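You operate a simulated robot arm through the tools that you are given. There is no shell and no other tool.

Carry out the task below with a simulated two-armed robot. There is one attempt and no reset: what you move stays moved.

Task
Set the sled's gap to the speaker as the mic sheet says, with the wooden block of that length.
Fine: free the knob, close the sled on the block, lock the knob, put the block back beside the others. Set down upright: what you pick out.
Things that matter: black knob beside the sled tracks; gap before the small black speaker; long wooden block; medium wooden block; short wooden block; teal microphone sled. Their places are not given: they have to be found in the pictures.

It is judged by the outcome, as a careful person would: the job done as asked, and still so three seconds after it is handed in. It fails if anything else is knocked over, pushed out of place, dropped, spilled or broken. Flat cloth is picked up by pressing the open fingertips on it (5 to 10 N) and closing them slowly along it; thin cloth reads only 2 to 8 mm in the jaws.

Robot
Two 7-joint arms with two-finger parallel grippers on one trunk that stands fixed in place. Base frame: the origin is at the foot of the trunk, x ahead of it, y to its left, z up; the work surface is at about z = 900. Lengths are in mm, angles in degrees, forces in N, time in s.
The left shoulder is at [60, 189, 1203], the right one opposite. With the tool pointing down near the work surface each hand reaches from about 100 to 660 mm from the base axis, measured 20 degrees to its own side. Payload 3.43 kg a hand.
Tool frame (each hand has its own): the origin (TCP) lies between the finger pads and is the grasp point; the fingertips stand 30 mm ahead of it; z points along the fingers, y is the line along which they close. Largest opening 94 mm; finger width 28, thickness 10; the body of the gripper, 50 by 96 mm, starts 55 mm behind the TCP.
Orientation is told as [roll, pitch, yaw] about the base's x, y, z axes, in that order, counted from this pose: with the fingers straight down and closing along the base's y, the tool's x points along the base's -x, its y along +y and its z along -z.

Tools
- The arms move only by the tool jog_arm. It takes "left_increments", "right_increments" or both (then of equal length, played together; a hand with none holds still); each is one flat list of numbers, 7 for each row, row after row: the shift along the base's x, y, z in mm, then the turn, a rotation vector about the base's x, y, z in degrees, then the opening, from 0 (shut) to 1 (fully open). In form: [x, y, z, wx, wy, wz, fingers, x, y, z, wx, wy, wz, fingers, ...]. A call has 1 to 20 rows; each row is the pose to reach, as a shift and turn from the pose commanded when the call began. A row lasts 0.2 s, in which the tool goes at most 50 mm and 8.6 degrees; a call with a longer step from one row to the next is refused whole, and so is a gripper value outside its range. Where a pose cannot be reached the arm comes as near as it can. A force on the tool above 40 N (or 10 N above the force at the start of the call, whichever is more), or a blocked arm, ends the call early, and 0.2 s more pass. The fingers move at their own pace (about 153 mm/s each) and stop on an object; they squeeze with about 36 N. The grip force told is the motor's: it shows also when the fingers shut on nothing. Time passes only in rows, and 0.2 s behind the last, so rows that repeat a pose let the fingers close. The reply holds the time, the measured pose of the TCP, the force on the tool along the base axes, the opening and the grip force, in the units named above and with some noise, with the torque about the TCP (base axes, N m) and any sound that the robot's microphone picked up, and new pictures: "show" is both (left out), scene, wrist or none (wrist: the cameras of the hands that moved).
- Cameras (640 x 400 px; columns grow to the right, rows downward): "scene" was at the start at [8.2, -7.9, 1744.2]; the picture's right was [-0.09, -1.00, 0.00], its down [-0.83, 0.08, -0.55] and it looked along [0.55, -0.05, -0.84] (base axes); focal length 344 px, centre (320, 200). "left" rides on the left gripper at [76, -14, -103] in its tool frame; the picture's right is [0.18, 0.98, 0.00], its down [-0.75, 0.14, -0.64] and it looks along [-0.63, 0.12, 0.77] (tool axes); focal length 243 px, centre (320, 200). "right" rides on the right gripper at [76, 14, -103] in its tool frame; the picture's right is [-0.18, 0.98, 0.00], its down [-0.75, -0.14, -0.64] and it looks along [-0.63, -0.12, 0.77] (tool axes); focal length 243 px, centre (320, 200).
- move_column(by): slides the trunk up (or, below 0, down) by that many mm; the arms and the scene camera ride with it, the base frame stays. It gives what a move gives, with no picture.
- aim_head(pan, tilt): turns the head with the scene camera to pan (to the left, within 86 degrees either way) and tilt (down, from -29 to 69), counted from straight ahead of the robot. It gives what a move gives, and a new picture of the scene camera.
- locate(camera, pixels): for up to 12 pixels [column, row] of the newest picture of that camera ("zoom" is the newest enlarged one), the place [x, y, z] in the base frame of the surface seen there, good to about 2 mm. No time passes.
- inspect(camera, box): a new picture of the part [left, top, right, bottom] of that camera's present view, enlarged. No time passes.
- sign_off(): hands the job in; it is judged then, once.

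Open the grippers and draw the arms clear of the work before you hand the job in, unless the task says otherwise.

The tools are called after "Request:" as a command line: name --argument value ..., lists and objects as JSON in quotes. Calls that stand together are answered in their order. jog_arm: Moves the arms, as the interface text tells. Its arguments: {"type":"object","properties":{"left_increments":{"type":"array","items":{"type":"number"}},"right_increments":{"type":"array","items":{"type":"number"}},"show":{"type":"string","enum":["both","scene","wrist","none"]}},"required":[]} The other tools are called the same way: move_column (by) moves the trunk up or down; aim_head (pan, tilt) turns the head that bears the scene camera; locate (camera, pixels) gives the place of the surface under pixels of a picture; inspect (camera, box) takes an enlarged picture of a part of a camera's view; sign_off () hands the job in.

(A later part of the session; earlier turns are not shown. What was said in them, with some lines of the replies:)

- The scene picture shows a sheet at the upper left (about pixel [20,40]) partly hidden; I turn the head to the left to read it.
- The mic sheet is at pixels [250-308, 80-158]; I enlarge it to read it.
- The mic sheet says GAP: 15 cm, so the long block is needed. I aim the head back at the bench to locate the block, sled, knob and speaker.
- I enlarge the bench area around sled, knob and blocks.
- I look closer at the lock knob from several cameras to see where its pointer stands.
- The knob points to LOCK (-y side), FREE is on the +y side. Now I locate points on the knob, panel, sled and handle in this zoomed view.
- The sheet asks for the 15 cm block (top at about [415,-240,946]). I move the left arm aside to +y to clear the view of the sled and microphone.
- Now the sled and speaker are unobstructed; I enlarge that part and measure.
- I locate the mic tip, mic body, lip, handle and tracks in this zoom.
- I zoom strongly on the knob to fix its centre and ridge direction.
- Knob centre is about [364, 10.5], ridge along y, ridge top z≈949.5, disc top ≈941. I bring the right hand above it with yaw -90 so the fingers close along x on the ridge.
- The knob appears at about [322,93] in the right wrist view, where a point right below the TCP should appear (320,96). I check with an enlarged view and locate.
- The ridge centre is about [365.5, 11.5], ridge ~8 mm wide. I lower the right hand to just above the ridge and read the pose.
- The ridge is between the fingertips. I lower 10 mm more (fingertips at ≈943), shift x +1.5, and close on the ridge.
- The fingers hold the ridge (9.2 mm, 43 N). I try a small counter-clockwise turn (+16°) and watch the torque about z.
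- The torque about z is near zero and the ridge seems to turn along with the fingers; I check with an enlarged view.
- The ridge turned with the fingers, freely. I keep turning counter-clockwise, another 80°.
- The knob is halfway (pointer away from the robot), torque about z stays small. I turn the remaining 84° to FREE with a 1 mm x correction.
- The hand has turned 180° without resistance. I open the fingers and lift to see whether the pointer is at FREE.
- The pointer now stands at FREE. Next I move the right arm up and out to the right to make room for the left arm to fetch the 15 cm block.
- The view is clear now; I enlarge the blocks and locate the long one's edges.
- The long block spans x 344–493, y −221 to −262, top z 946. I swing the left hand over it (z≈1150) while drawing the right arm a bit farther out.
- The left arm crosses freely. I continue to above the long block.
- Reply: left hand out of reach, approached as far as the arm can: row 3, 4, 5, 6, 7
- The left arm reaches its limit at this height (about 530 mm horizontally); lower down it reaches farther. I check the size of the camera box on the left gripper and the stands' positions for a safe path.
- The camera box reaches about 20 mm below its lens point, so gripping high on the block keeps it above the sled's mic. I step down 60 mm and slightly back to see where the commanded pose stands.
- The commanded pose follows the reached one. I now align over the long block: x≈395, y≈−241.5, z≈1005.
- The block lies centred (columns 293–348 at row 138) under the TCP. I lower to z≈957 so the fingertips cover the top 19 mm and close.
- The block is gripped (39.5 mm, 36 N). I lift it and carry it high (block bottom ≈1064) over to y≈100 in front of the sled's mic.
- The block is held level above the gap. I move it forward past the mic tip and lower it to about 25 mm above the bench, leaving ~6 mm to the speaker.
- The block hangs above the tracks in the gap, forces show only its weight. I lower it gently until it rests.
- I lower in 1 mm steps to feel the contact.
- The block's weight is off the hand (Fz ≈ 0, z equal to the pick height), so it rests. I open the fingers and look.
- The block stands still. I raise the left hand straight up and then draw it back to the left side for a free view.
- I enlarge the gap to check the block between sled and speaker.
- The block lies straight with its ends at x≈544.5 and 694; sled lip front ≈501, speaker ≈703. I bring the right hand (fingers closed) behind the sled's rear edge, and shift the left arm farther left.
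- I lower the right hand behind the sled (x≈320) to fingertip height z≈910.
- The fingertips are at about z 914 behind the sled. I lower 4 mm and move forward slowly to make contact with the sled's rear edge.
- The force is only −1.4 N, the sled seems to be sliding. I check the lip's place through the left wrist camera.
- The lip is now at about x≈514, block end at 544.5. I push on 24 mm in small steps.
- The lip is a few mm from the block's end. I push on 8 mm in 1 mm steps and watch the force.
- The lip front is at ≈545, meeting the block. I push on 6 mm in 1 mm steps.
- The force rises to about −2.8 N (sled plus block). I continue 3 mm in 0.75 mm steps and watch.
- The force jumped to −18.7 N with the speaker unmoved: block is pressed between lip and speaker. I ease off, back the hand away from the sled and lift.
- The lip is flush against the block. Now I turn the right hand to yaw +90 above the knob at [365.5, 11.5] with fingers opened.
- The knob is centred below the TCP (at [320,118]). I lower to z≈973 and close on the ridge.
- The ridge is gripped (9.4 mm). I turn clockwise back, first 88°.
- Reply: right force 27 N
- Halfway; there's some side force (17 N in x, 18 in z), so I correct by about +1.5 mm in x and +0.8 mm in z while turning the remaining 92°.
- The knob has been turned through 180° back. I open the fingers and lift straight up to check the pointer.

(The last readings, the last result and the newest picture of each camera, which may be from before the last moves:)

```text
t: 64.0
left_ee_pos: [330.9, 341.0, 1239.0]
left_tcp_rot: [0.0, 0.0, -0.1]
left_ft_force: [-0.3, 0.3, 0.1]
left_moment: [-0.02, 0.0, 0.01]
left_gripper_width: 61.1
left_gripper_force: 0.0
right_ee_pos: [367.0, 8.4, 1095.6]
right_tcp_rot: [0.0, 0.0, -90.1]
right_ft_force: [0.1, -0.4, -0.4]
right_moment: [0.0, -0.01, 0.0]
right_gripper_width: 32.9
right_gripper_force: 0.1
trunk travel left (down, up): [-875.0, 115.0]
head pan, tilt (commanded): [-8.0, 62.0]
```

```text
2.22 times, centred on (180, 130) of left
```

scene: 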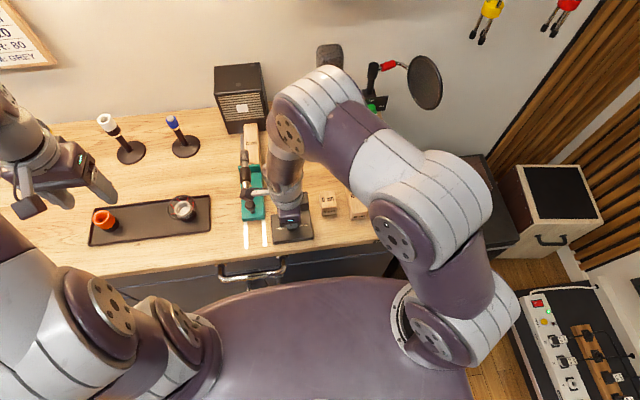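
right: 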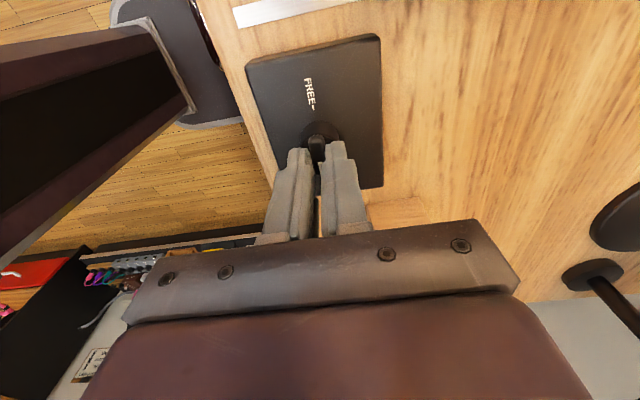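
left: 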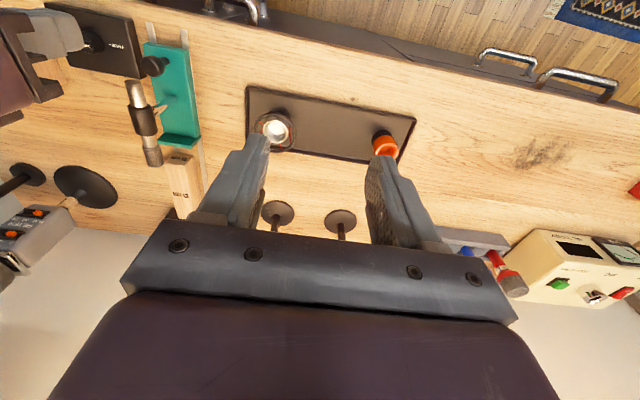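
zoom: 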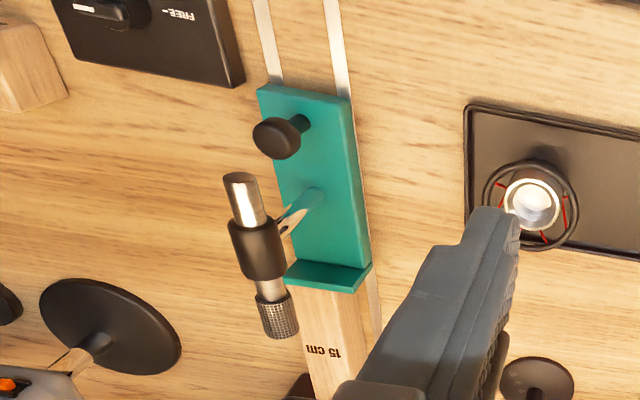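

The pointer is at LOCK. I move the right arm up and out to the right again.

Request:
jog_arm --right_increments '[0, 0, 40, 0, 0, 0, 0.35, 0, 0, 80, 0, 0, 0, 0.35, 0, 0, 120, 0, 0, 0, 0.35, -11, -38, 135, 0, 0, 7.5, 0.35, -22, -76, 150, 0, 0, 15, 0.35, -33, -114, 157, 0, 0, 22.5, 0.35, -44, -152, 157, 0, 0, 30, 0.35, -55, -190, 157, 0, 0, 37.5, 0.35, -66, -228, 157, 0, 0, 45, 0.35, -77, -266, 157, 0, 0, 52.5, 0.35, -88, -304, 157, 0, 0, 60, 0.35, -99, -342, 157, 0, 0, 67.5, 0.35, -110, -380, 157, 0, 0, 75, 0.35, -121, -418, 157, 0, 0, 82.5, 0.35, -132, -456, 157, 0, 0, 90, 0.35, -145, -480, 157, 0, 0, 90, 0.35]' --show "both"

Request:
inspect --camera "scene" --box '[205, 80, 305, 240]'

```text
t: 67.5
left_ee_pos: [333.1, 340.9, 1239.4]
left_tcp_rot: [-0.1, -0.1, 0.0]
left_ft_force: [-0.3, -0.7, 0.8]
left_moment: [0.0, -0.02, 0.01]
left_gripper_width: 61.1
left_gripper_force: 0.0
right_ee_pos: [221.1, -472.2, 1254.2]
right_tcp_rot: [-0.1, 0.0, 0.1]
right_ft_force: [-0.2, -0.4, 1.0]
right_moment: [0.01, -0.01, 0.01]
right_gripper_width: 32.9
right_gripper_force: 0.0
trunk travel left (down, up): [-875.0, 115.0]
head pan, tilt (commanded): [-8.0, 62.0]
```

scene: 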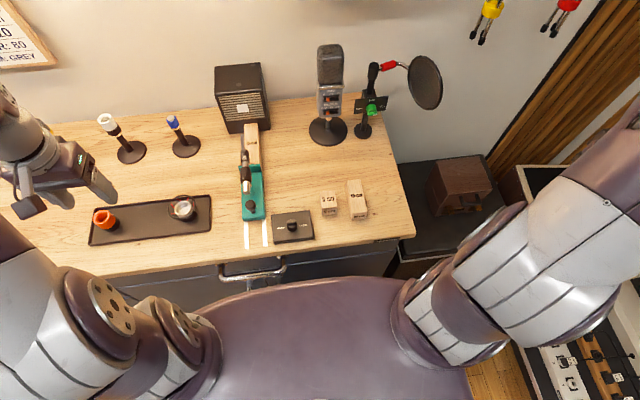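
right: 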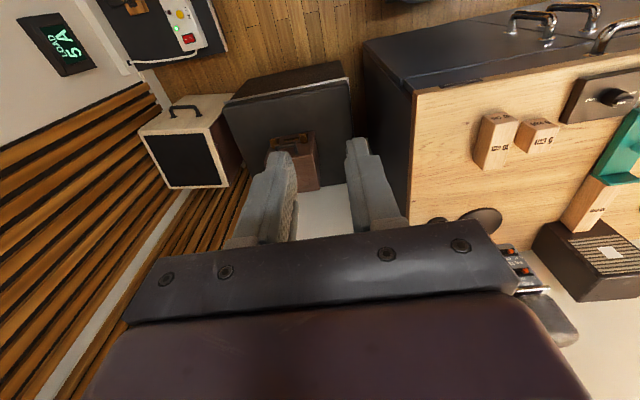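

```text
2.50 times, centred on (255, 160) of scene
```

zoom: 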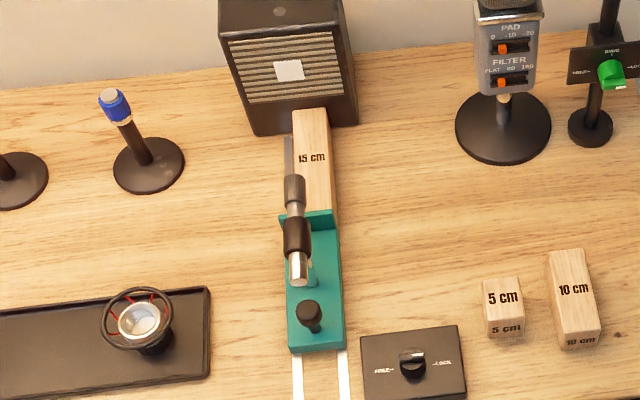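

I locate the block, lip and mic tip in the new state to plan the grasp.

Request:
inspect --camera "scene" --box '[220, 110, 290, 190]'

```text
5.00 times, centred on (255, 150) of scene
```

zoom: 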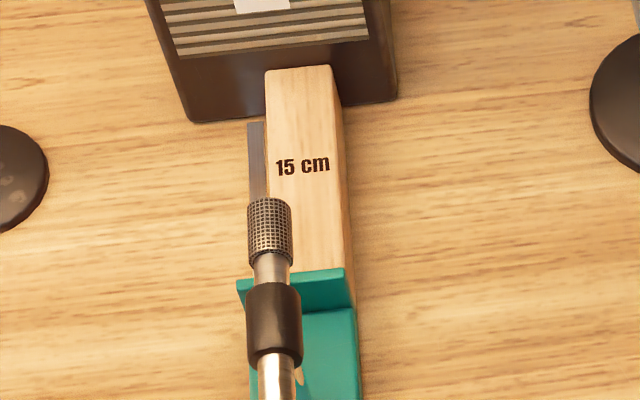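

Request:
locate --camera "zoom" --pixels '[[300, 72], [268, 100], [335, 100], [270, 180], [340, 180], [268, 202], [268, 198], [268, 240], [272, 300], [325, 272], [325, 268], [345, 200]]'

```text
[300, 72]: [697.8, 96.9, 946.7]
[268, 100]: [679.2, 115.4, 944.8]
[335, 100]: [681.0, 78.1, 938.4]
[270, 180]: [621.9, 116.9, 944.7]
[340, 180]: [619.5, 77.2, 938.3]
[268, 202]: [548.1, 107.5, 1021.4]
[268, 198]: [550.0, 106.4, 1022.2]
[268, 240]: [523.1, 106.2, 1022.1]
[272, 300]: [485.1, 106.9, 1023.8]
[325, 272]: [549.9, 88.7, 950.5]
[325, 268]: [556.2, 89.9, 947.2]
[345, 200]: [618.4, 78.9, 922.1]
```

The block (y 77–117, x 551–701) now sits snug; the mic tip (x≈551, y 95–118, z≥998) may slightly overhang its rear end, so I'll shift it sideways before lifting. I bring the left hand over it at x≈595, y≈97.5.

Request:
jog_arm --left_increments '[1, -41, -2, 0, 0, 0, 0.65, 13, -76, -18, 0, 0, 0, 0.65, 38, -101, -43, 0, 0, 0, 0.65, 68, -126, -66, 0, 0, 0, 0.65, 98, -153, -76, 0, 0, 0, 0.65, 128, -181, -83, 0, 0, 0, 0.65, 158, -208, -93, 0, 0, 0, 0.65, 188, -231, -110, 0, 0, 0, 0.65, 218, -243, -138, 0, 0, 0, 0.65, 243, -243.5, -168, 0, 0, 0, 0.65, 260, -243.5, -198, 0, 0, 0, 0.65, 263, -243.5, -228, 0, 0, 0, 0.65, 263, -243.5, -228, 0, 0, 0, 0.65]' --show "both"

```text
t: 70.2
left_ee_pos: [596.1, 98.5, 1006.9]
left_tcp_rot: [0.0, 0.0, 0.0]
left_ft_force: [0.2, -0.3, -0.9]
left_moment: [-0.01, -0.06, -0.03]
left_gripper_width: 61.2
left_gripper_force: 0.0
right_ee_pos: [221.5, -468.8, 1254.1]
right_tcp_rot: [0.1, 0.0, 0.0]
right_ft_force: [0.8, -0.9, 0.3]
right_moment: [0.01, -0.02, 0.02]
right_gripper_width: 32.9
right_gripper_force: 0.0
trunk travel left (down, up): [-875.0, 115.0]
head pan, tilt (commanded): [-8.0, 62.0]
```

scene: 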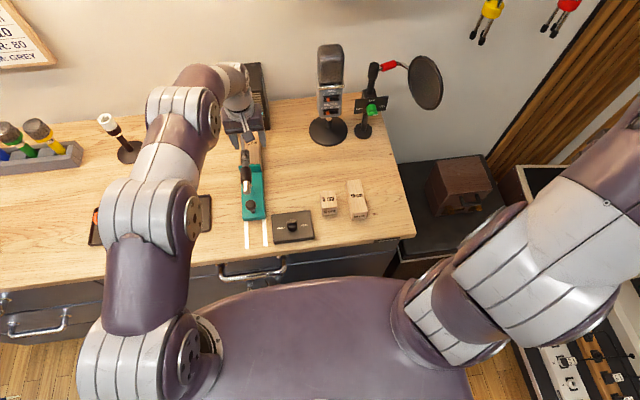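
left: 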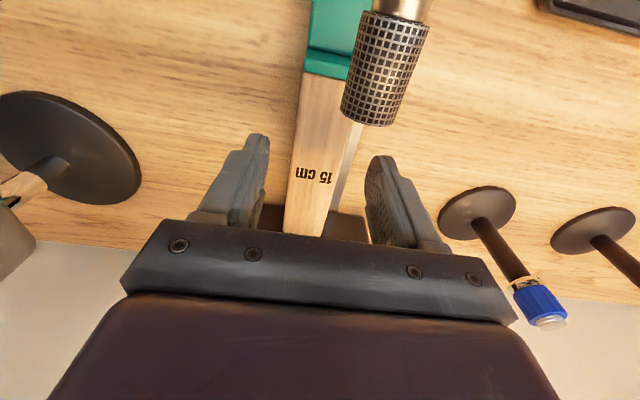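

The left wrist view shows mic tip and lip up close; I locate the tip's end and the lip's front.

Request:
locate --camera "left" --pixels '[[370, 121], [345, 105], [400, 118], [385, 60], [325, 78], [315, 76], [335, 66], [310, 130], [315, 180], [340, 100]]'

```text
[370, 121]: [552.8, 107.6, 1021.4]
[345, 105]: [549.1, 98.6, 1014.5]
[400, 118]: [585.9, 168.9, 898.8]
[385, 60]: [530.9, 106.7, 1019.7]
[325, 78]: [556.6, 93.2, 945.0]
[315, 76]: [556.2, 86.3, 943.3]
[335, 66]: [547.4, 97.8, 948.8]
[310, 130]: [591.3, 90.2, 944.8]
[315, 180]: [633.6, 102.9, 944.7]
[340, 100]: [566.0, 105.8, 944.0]
```

The mic tip ends at x≈553, about flush with the lip, so the sideways exit is wise. I lower to z≈958 and close on the block.

Request:
jog_arm --left_increments '[-1, -1, -20, 0, 0, 0, 0.65, -1, -1, -40, 0, 0, 0, 0.65, -1, -1, -49, 0, 0, 0, 0.65, -1, -1, -49, 0, 0, 0, 0.65]' --show "wrist"

```text
t: 71.2
left_ee_pos: [594.5, 96.5, 958.3]
left_tcp_rot: [0.0, -0.1, -0.1]
left_ft_force: [0.6, 0.5, 0.6]
left_moment: [-0.01, 0.02, -0.01]
left_gripper_width: 61.4
left_gripper_force: 0.0
right_ee_pos: [221.1, -470.3, 1254.3]
right_tcp_rot: [-0.1, 0.0, 0.0]
right_ft_force: [0.4, 0.5, 0.0]
right_moment: [-0.01, -0.04, 0.03]
right_gripper_width: 32.9
right_gripper_force: 0.1
trunk travel left (down, up): [-875.0, 115.0]
head pan, tilt (commanded): [-8.0, 62.0]
```

left: 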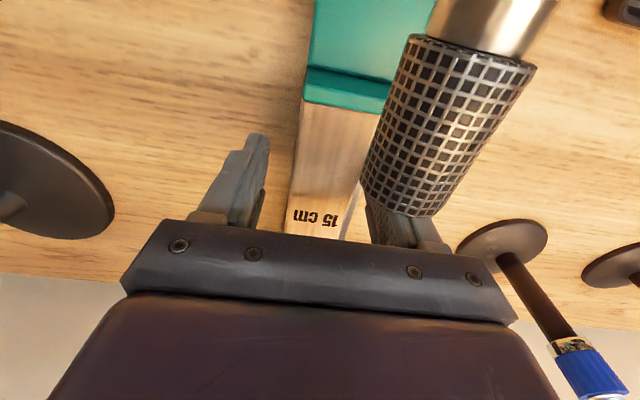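

The block is between the open fingers, mic tip clear above. I close the fingers.

Request:
jog_arm --left_increments '[0, 0, 0, 0, 0, 0, 0.55, 0, 0, 0, 0, 0, 0, 0.45, 0, 0, 0, 0, 0, 0, 0.4, 0, 0, 0, 0, 0, 0, 0.3, 0, 0, 0, 0, 0, 0, 0.3]' --show "wrist"

```text
t: 72.5
left_ee_pos: [593.8, 96.7, 958.5]
left_tcp_rot: [0.0, 0.0, 0.0]
left_ft_force: [0.7, 2.0, 0.2]
left_moment: [0.03, -0.03, 0.06]
left_gripper_width: 39.0
left_gripper_force: 36.6
right_ee_pos: [220.0, -470.2, 1254.3]
right_tcp_rot: [0.0, -0.1, 0.0]
right_ft_force: [0.2, 0.6, 0.6]
right_moment: [0.03, -0.01, -0.02]
right_gripper_width: 32.8
right_gripper_force: 0.2
trunk travel left (down, up): [-875.0, 115.0]
head pan, tilt (commanded): [-8.0, 62.0]
```

left: 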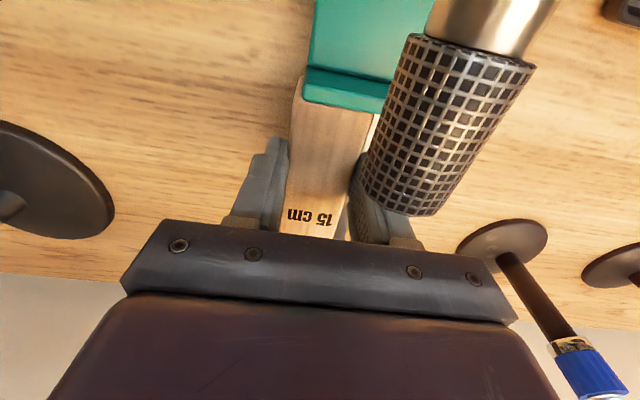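

Gripped (39 mm, 36.6 N). I lift 4 mm and then slide a little in −y, checking forces.

Request:
jog_arm --left_increments '[0, 0, 2, 0, 0, 0, 0.3, 0, 0, 4, 0, 0, 0, 0.3, 0, -3, 4, 0, 0, 0, 0.3, 0, -6, 4, 0, 0, 0, 0.3]' --show "wrist"

```text
t: 73.5
left_ee_pos: [593.2, 90.2, 966.8]
left_tcp_rot: [0.0, -0.1, 0.0]
left_ft_force: [-5.0, 4.2, -5.7]
left_moment: [0.19, 1.05, 0.21]
left_gripper_width: 39.3
left_gripper_force: 36.1
right_ee_pos: [219.2, -468.9, 1255.7]
right_tcp_rot: [-0.2, -0.1, 0.0]
right_ft_force: [-0.7, 0.7, 0.1]
right_moment: [0.0, -0.04, 0.03]
right_gripper_width: 32.9
right_gripper_force: 0.0
trunk travel left (down, up): [-875.0, 115.0]
head pan, tilt (commanded): [-8.0, 62.0]
```

left: 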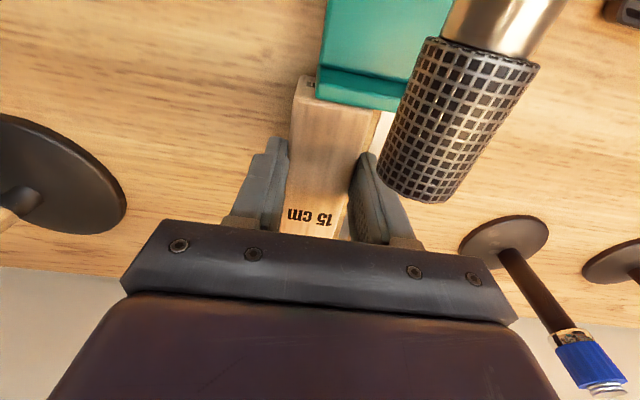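

The block slides sideways with about 4 N of friction; I go on to −40 mm in small steps.

Request:
jog_arm --left_increments '[0, -3, 0, 0, 0, 0, 0.3, 0, -6, 0, 0, 0, 0, 0.3, 0, -9, 0, 0, 0, 0, 0.3, 0, -12, 0, 0, 0, 0, 0.3, 0, -15, 0, 0, 0, 0, 0.3]' --show "wrist"

```text
t: 74.7
left_ee_pos: [593.6, 76.7, 963.5]
left_tcp_rot: [0.0, -0.1, 0.0]
left_ft_force: [-4.4, 2.7, -0.7]
left_moment: [0.11, 0.25, 0.08]
left_gripper_width: 39.4
left_gripper_force: 36.1
right_ee_pos: [220.6, -469.6, 1254.0]
right_tcp_rot: [0.0, 0.0, 0.1]
right_ft_force: [-0.1, -0.1, 0.7]
right_moment: [0.01, -0.01, -0.01]
right_gripper_width: 32.9
right_gripper_force: 0.1
trunk travel left (down, up): [-875.0, 115.0]
head pan, tilt (commanded): [-8.0, 62.0]
```

left: 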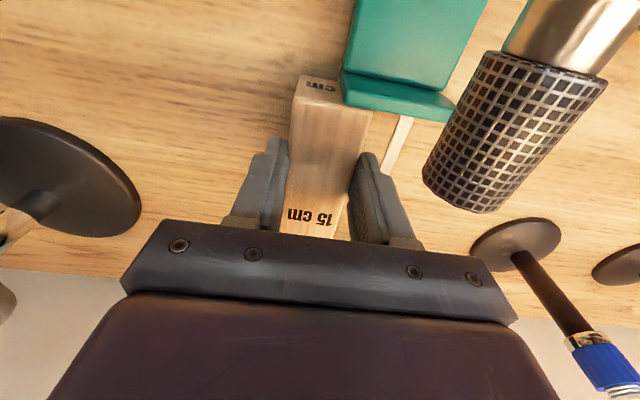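

Sliding well. I continue another 27 mm until the block is clear of the lip.

Request:
jog_arm --left_increments '[0, -4, 0, 0, 0, 0, 0.3, 0, -8, 0, 0, 0, 0, 0.3, 0, -12, 0, 0, 0, 0, 0.3, 0, -16, 0, 0, 0, 0, 0.3, 0, -20, 0, 0, 0, 0, 0.3, 0, -24, 0, 0, 0, 0, 0.3, 0, -27, 0, 0, 0, 0, 0.3]' --show "wrist"

```text
t: 76.2
left_ee_pos: [594.3, 49.7, 964.1]
left_tcp_rot: [0.0, -0.1, 0.0]
left_ft_force: [-4.7, 0.9, -0.5]
left_moment: [0.01, 0.02, 0.13]
left_gripper_width: 39.3
left_gripper_force: 36.0
right_ee_pos: [221.7, -469.7, 1254.5]
right_tcp_rot: [0.0, 0.0, 0.0]
right_ft_force: [1.5, 0.0, -0.3]
right_moment: [-0.01, -0.02, 0.0]
right_gripper_width: 33.1
right_gripper_force: 0.1
trunk travel left (down, up): [-875.0, 115.0]
head pan, tilt (commanded): [-8.0, 62.0]
```

left: 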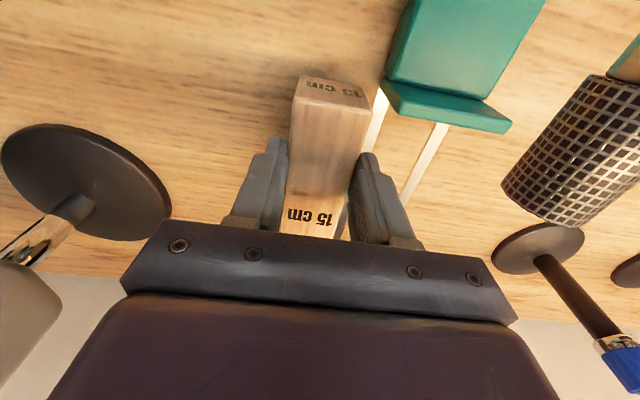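

The block is free beside the lip. I draw it 10 mm back from the speaker, then lift it up and back.

Request:
jog_arm --left_increments '[-4, 0, 0, 0, 0, 0, 0.3, -8, -2, 4, 0, 0, 0, 0.3, -10, -4, 20, 0, 0, 0, 0.3, -12, -5, 45, 0, 0, 0, 0.3, -20, -5, 75, 0, 0, 0, 0.3, -40, -10, 110, 0, 0, 0, 0.3, -65, -15, 140, 0, 0, 0, 0.3, -90, -30, 157, 0, 0, 0, 0.3, -90, -30, 157, 0, 0, 0, 0.3]' --show "both"

```text
t: 78.2
left_ee_pos: [505.7, 20.4, 1118.9]
left_tcp_rot: [0.0, 0.0, 0.0]
left_ft_force: [0.6, 0.4, -0.9]
left_moment: [0.0, 0.08, -0.02]
left_gripper_width: 39.3
left_gripper_force: 36.0
right_ee_pos: [221.6, -470.9, 1253.8]
right_tcp_rot: [0.0, 0.0, 0.0]
right_ft_force: [0.2, -0.8, -0.3]
right_moment: [0.03, 0.01, 0.0]
right_gripper_width: 32.9
right_gripper_force: 0.0
trunk travel left (down, up): [-875.0, 115.0]
head pan, tilt (commanded): [-8.0, 62.0]
```

scene: 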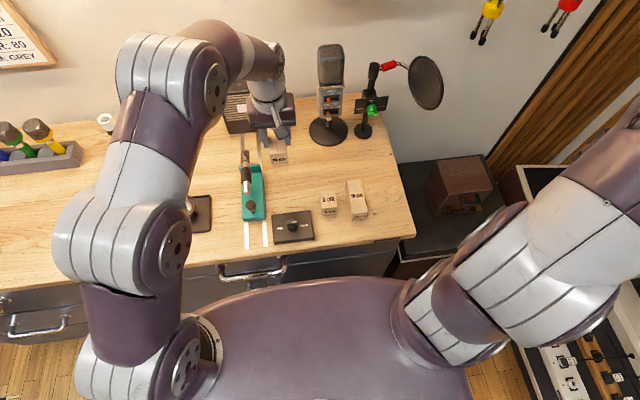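
left: 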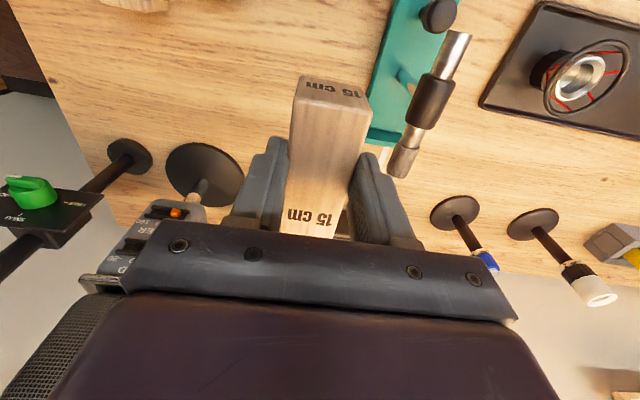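

The block is held high and clear. I carry it back over to its place beside the other blocks, keeping clear of the stand mic by drawing x back first.

Request:
jog_arm --left_increments '[-30, -15, 0, 0, 0, 0, 0.3, -60, -35, 0, 0, 0, 0, 0.3, -85, -65, 0, 0, 0, 0, 0.3, -110, -100, 0, 0, 0, 0, 0.3, -130, -138, 0, 0, 0, 0, 0.3, -140, -178, 0, 0, 0, 0, 0.3, -145, -215, -5, 0, 0, 0, 0.3, -143, -240, -25, 0, 0, 0, 0.3, -135, -255, -60, 0, 0, 0, 0.3, -122, -261, -95, 0, 0, 0, 0.3, -119, -262, -115, 0, 0, 0, 0.3, -119, -262, -115, 0, 0, 0, 0.3]' --show "both"

```text
t: 80.8
left_ee_pos: [381.9, -243.7, 1004.4]
left_tcp_rot: [0.1, 0.0, 0.0]
left_ft_force: [0.5, -0.6, -1.7]
left_moment: [0.03, 0.08, 0.01]
left_gripper_width: 39.2
left_gripper_force: 36.1
right_ee_pos: [220.6, -471.2, 1254.1]
right_tcp_rot: [0.1, 0.0, 0.0]
right_ft_force: [-0.8, 0.7, 0.8]
right_moment: [0.02, 0.03, 0.0]
right_gripper_width: 32.7
right_gripper_force: 0.0
trunk travel left (down, up): [-875.0, 115.0]
head pan, tilt (commanded): [-8.0, 62.0]
```

scene: 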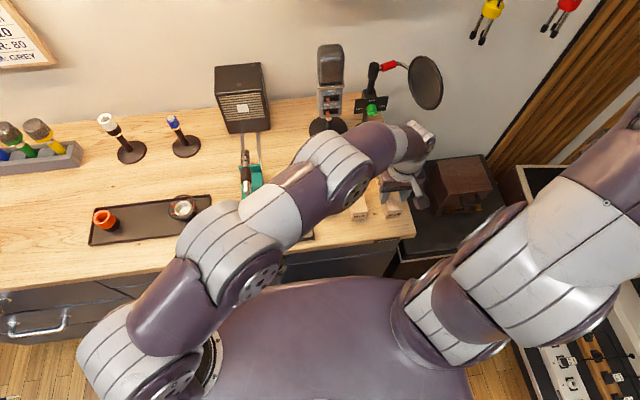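
left: 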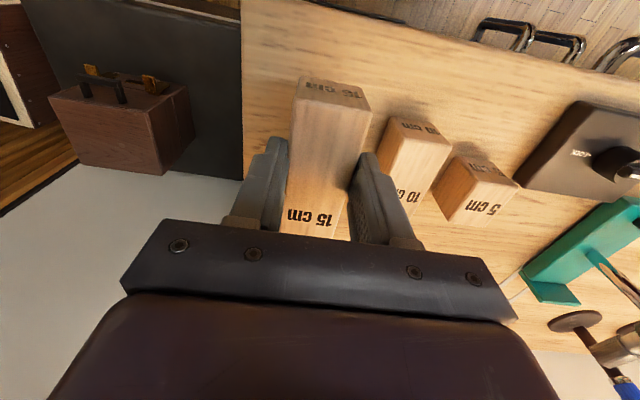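

The block is above its old place. I lower it to just above the bench with small corrections (+4 x, +1.5 y).

Request:
jog_arm --left_increments '[2, 1, -15, 0, 0, 0, 0.3, 4, 1.5, -30, 0, 0, 0, 0.3, 4, 1.5, -40, 0, 0, 0, 0.3, 4, 1.5, -43, 0, 0, 0, 0.3, 4, 1.5, -43, 0, 0, 0, 0.3]' --show "wrist"

```text
t: 82.0
left_ee_pos: [387.8, -241.0, 962.1]
left_tcp_rot: [-0.1, 0.0, 0.0]
left_ft_force: [-0.4, -0.4, -1.8]
left_moment: [0.0, 0.07, -0.02]
left_gripper_width: 39.2
left_gripper_force: 35.8
right_ee_pos: [220.7, -470.2, 1253.4]
right_tcp_rot: [0.0, 0.0, 0.0]
right_ft_force: [0.0, 0.2, 0.5]
right_moment: [0.0, 0.03, 0.0]
right_gripper_width: 33.1
right_gripper_force: 0.0
trunk travel left (down, up): [-875.0, 115.0]
head pan, tilt (commanded): [-8.0, 62.0]
```

left: 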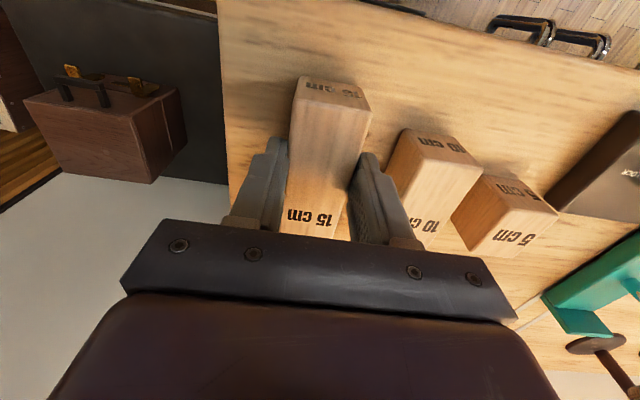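

I lower in 1 mm steps to feel the bench.

Request:
jog_arm --left_increments '[0, 0, -1, 0, 0, 0, 0.3, 0, 0, -2, 0, 0, 0, 0.3, 0, 0, -3, 0, 0, 0, 0.3, 0, 0, -3, 0, 0, 0, 0.3]' --show "none"

```text
t: 83.0
left_ee_pos: [390.0, -241.1, 959.5]
left_tcp_rot: [-0.1, 0.0, 0.0]
left_ft_force: [0.4, 1.2, -1.7]
left_moment: [-0.03, 0.06, -0.03]
left_gripper_width: 39.5
left_gripper_force: 36.2
right_ee_pos: [222.2, -469.5, 1253.7]
right_tcp_rot: [0.0, -0.1, 0.0]
right_ft_force: [-0.1, -0.5, -0.2]
right_moment: [-0.01, 0.0, -0.03]
right_gripper_width: 32.7
right_gripper_force: 0.0
trunk travel left (down, up): [-875.0, 115.0]
head pan, tilt (commanded): [-8.0, 62.0]
```

Still carrying the weight (Fz −1.7); I lower further by 1 mm steps.

Request:
jog_arm --left_increments '[0, 0, -0.7, 0, 0, 0, 0.3, 0, 0, -1.4, 0, 0, 0, 0.3, 0, 0, -1.4, 0, 0, 0, 0.3]' --show "none"

```text
t: 83.8
left_ee_pos: [389.1, -241.1, 959.2]
left_tcp_rot: [0.0, -0.2, 0.0]
left_ft_force: [-0.2, 1.3, 4.3]
left_moment: [0.02, -0.49, 0.1]
left_gripper_width: 39.3
left_gripper_force: 35.6
right_ee_pos: [221.0, -470.5, 1254.1]
right_tcp_rot: [0.0, 0.0, 0.0]
right_ft_force: [-0.9, 0.0, -0.1]
right_moment: [0.05, 0.0, -0.02]
right_gripper_width: 32.6
right_gripper_force: 0.0
trunk travel left (down, up): [-875.0, 115.0]
head pan, tilt (commanded): [-8.0, 62.0]
```

The block touches the bench (Fz +4.3 N). I release and raise the hand straight up.

Request:
jog_arm --left_increments '[0, 0, 0, 0, 0, 0, 0.45, 0, 0, 0, 0, 0, 0, 0.6, 0, 0, 0, 0, 0, 0, 0.62, 0, 0, 15, 0, 0, 0, 0.62, 0, 0, 40, 0, 0, 0, 0.62, 0, 0, 70, 0, 0, 0, 0.62]' --show "wrist"

```text
t: 85.2
left_ee_pos: [389.3, -242.5, 1029.4]
left_tcp_rot: [0.0, 0.0, 0.0]
left_ft_force: [0.8, 0.5, 0.2]
left_moment: [0.02, -0.03, 0.0]
left_gripper_width: 58.0
left_gripper_force: 0.1
right_ee_pos: [220.9, -470.7, 1253.7]
right_tcp_rot: [0.0, 0.0, 0.0]
right_ft_force: [0.3, 0.1, -0.6]
right_moment: [0.02, -0.02, -0.02]
right_gripper_width: 32.8
right_gripper_force: 0.1
trunk travel left (down, up): [-875.0, 115.0]
head pan, tilt (commanded): [-8.0, 62.0]
```

left: 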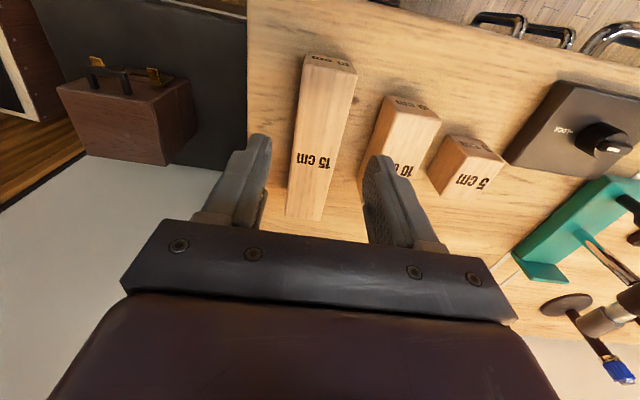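

The long block stands back beside the others. I draw the left arm back up and over to its own side.

Request:
jog_arm --left_increments '[-10, 10, 30, 0, 0, 0, 0.65, -20, 25, 70, 0, 0, 0, 0.7, -25, 55, 105, 0, 0, 0, 0.8, -25, 95, 130, 0, 0, 0, 0.9, -25, 135, 150, 0, 0, 0, 1, -25, 175, 170, 0, 0, 0, 1, -28, 215, 185, 0, 0, 0, 1, -32, 255, 195, 0, 0, 0, 1, -36, 295, 200, 0, 0, 0, 1, -40, 335, 205, 0, 0, 0, 1, -45, 375, 210, 0, 0, 0, 1, -50, 415, 215, 0, 0, 0, 1, -55, 455, 220, 0, 0, 0, 1, -60, 495, 220, 0, 0, 0, 1, -60, 530, 220, 0, 0, 0, 1]' --show "both"

Request:
inspect --camera "scene" --box '[205, 50, 425, 250]'

```text
t: 88.5
left_ee_pos: [331.7, 291.5, 1251.1]
left_tcp_rot: [0.0, 0.0, 0.1]
left_ft_force: [0.2, 0.9, -1.3]
left_moment: [-0.03, 0.03, -0.02]
left_gripper_width: 94.0
left_gripper_force: 0.1
right_ee_pos: [221.9, -467.8, 1255.0]
right_tcp_rot: [0.0, 0.0, 0.0]
right_ft_force: [0.7, 0.4, -0.2]
right_moment: [-0.04, 0.03, -0.02]
right_gripper_width: 32.9
right_gripper_force: 0.2
trunk travel left (down, up): [-875.0, 115.0]
head pan, tilt (commanded): [-8.0, 62.0]
```

scene: 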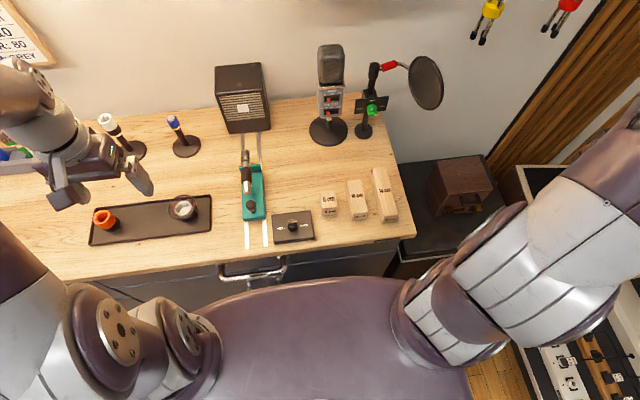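
left: 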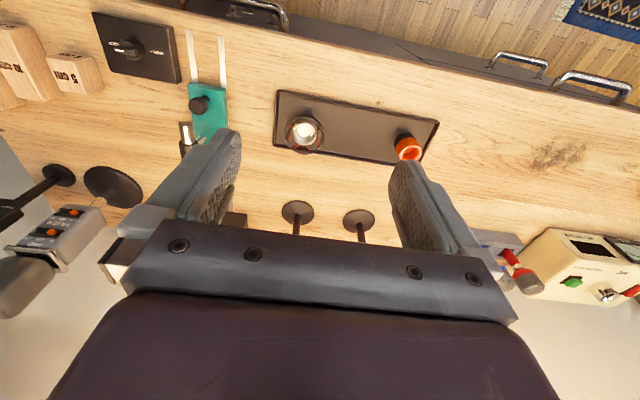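

```text
2.00 times, centred on (315, 150) of scene
```

zoom: 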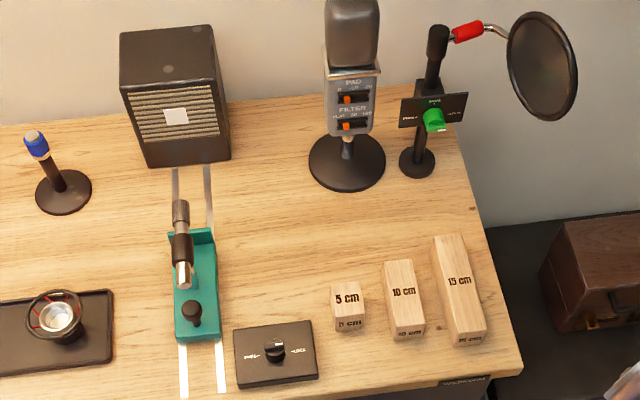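

Everything looks in place. I check the gap (lip to speaker), the knob pointer, and the blocks by zoom and locate.

Request:
inspect --camera "scene" --box '[270, 208, 320, 242]'

Request:
inspect --camera "scene" --box '[210, 110, 290, 190]'

Request:
locate --camera "zoom" --pixels '[[320, 205], [320, 200], [330, 197], [320, 110], [300, 108], [260, 115], [350, 105], [290, 240], [345, 215]]'

Request:
locate --camera "scene" --pixels '[[375, 171], [386, 170], [382, 218], [396, 216], [384, 192], [222, 115], [245, 115], [262, 108], [230, 125], [350, 182], [329, 195]]'

```text
11.76 times, centred on (295, 225) of scene
```

zoom: 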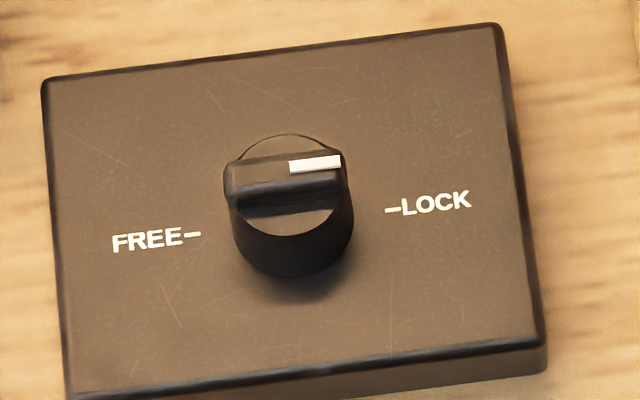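

```text
5.00 times, centred on (250, 150) of scene
```

zoom: 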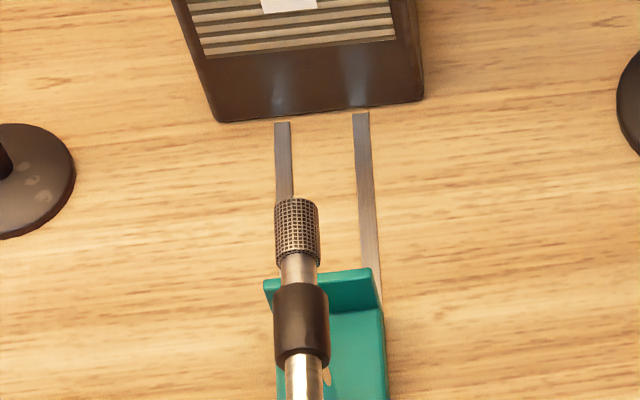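

```text
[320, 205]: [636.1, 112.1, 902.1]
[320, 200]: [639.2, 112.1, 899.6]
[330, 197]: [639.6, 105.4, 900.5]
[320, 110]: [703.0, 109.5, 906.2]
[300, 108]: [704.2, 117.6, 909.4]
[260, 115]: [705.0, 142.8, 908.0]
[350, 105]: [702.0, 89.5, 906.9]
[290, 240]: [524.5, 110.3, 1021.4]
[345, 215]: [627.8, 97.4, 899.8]
```

```text
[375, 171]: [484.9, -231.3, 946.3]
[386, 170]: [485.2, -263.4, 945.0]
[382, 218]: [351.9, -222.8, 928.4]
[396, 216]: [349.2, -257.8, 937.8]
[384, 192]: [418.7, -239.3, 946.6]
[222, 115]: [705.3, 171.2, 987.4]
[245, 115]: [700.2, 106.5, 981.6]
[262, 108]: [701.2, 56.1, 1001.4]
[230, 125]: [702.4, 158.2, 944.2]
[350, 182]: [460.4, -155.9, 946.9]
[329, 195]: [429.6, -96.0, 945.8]
```

The knob stands at LOCK as it did at first, the speaker is unmoved. I check the lip's front edge once more.

Request:
locate --camera "zoom" --pixels '[[345, 270], [345, 272], [345, 276], [368, 270], [275, 281], [340, 290], [345, 266]]'

```text
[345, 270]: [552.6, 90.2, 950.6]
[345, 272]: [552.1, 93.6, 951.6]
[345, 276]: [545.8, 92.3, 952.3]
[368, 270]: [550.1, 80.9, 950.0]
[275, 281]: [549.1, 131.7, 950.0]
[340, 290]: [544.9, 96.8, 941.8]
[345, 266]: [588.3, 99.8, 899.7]
```

Lip front ≈553 and speaker ≈703: gap 150 mm. I open the right gripper fully and let time pass for a last look.

Request:
jog_arm --right_increments '[0, 0, 0, 0, 0, 0, 0.7, 0, 0, 0, 0, 0, 0, 1, 0, 0, 0, 0, 0, 0, 1]' --show "scene"

```text
t: 89.2
left_ee_pos: [332.1, 290.1, 1251.5]
left_tcp_rot: [0.0, 0.1, 0.0]
left_ft_force: [0.3, 0.5, 0.6]
left_moment: [-0.01, -0.02, -0.02]
left_gripper_width: 93.9
left_gripper_force: 0.0
right_ee_pos: [221.1, -470.5, 1253.0]
right_tcp_rot: [0.0, 0.0, 0.0]
right_ft_force: [0.1, 0.0, -0.1]
right_moment: [0.02, 0.04, -0.02]
right_gripper_width: 93.9
right_gripper_force: 0.0
trunk travel left (down, up): [-875.0, 115.0]
head pan, tilt (commanded): [-8.0, 62.0]
```

scene: 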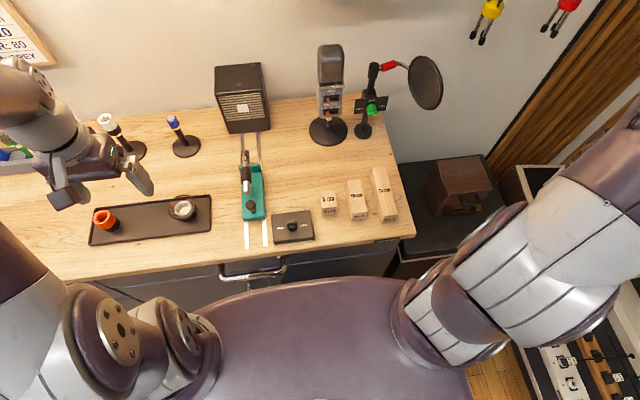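

The picture shows the sled set 150 mm from the speaker, the knob at LOCK, the 15 cm block back beside the others at [384,195], and both arms clear with grippers open. I hand the job in.

Request:
sign_off

```text
The job is handed in.
```

The sled's gap to the speaker is set to 15 cm, as the mic sheet says, and I have handed the job in.

- **Gap:** I freed the knob and closed the sled on the 15 cm block until the block pressed against the speaker, which did not move. The sled's front lip now measures about x = 553 and the speaker about x = 703, so the gap is 150 mm, with each reading good to about 2 mm.
- **Knob:** it is back at LOCK, pointing the same way as at the start.
- **Block:** I slid it out sideways so it would not catch the mic tip. It is upright beside the other two, within a few millimetres of where it stood.
- **Everything else:** nothing else looked moved or knocked over in the last pictures. Both arms are clear with the grippers open.
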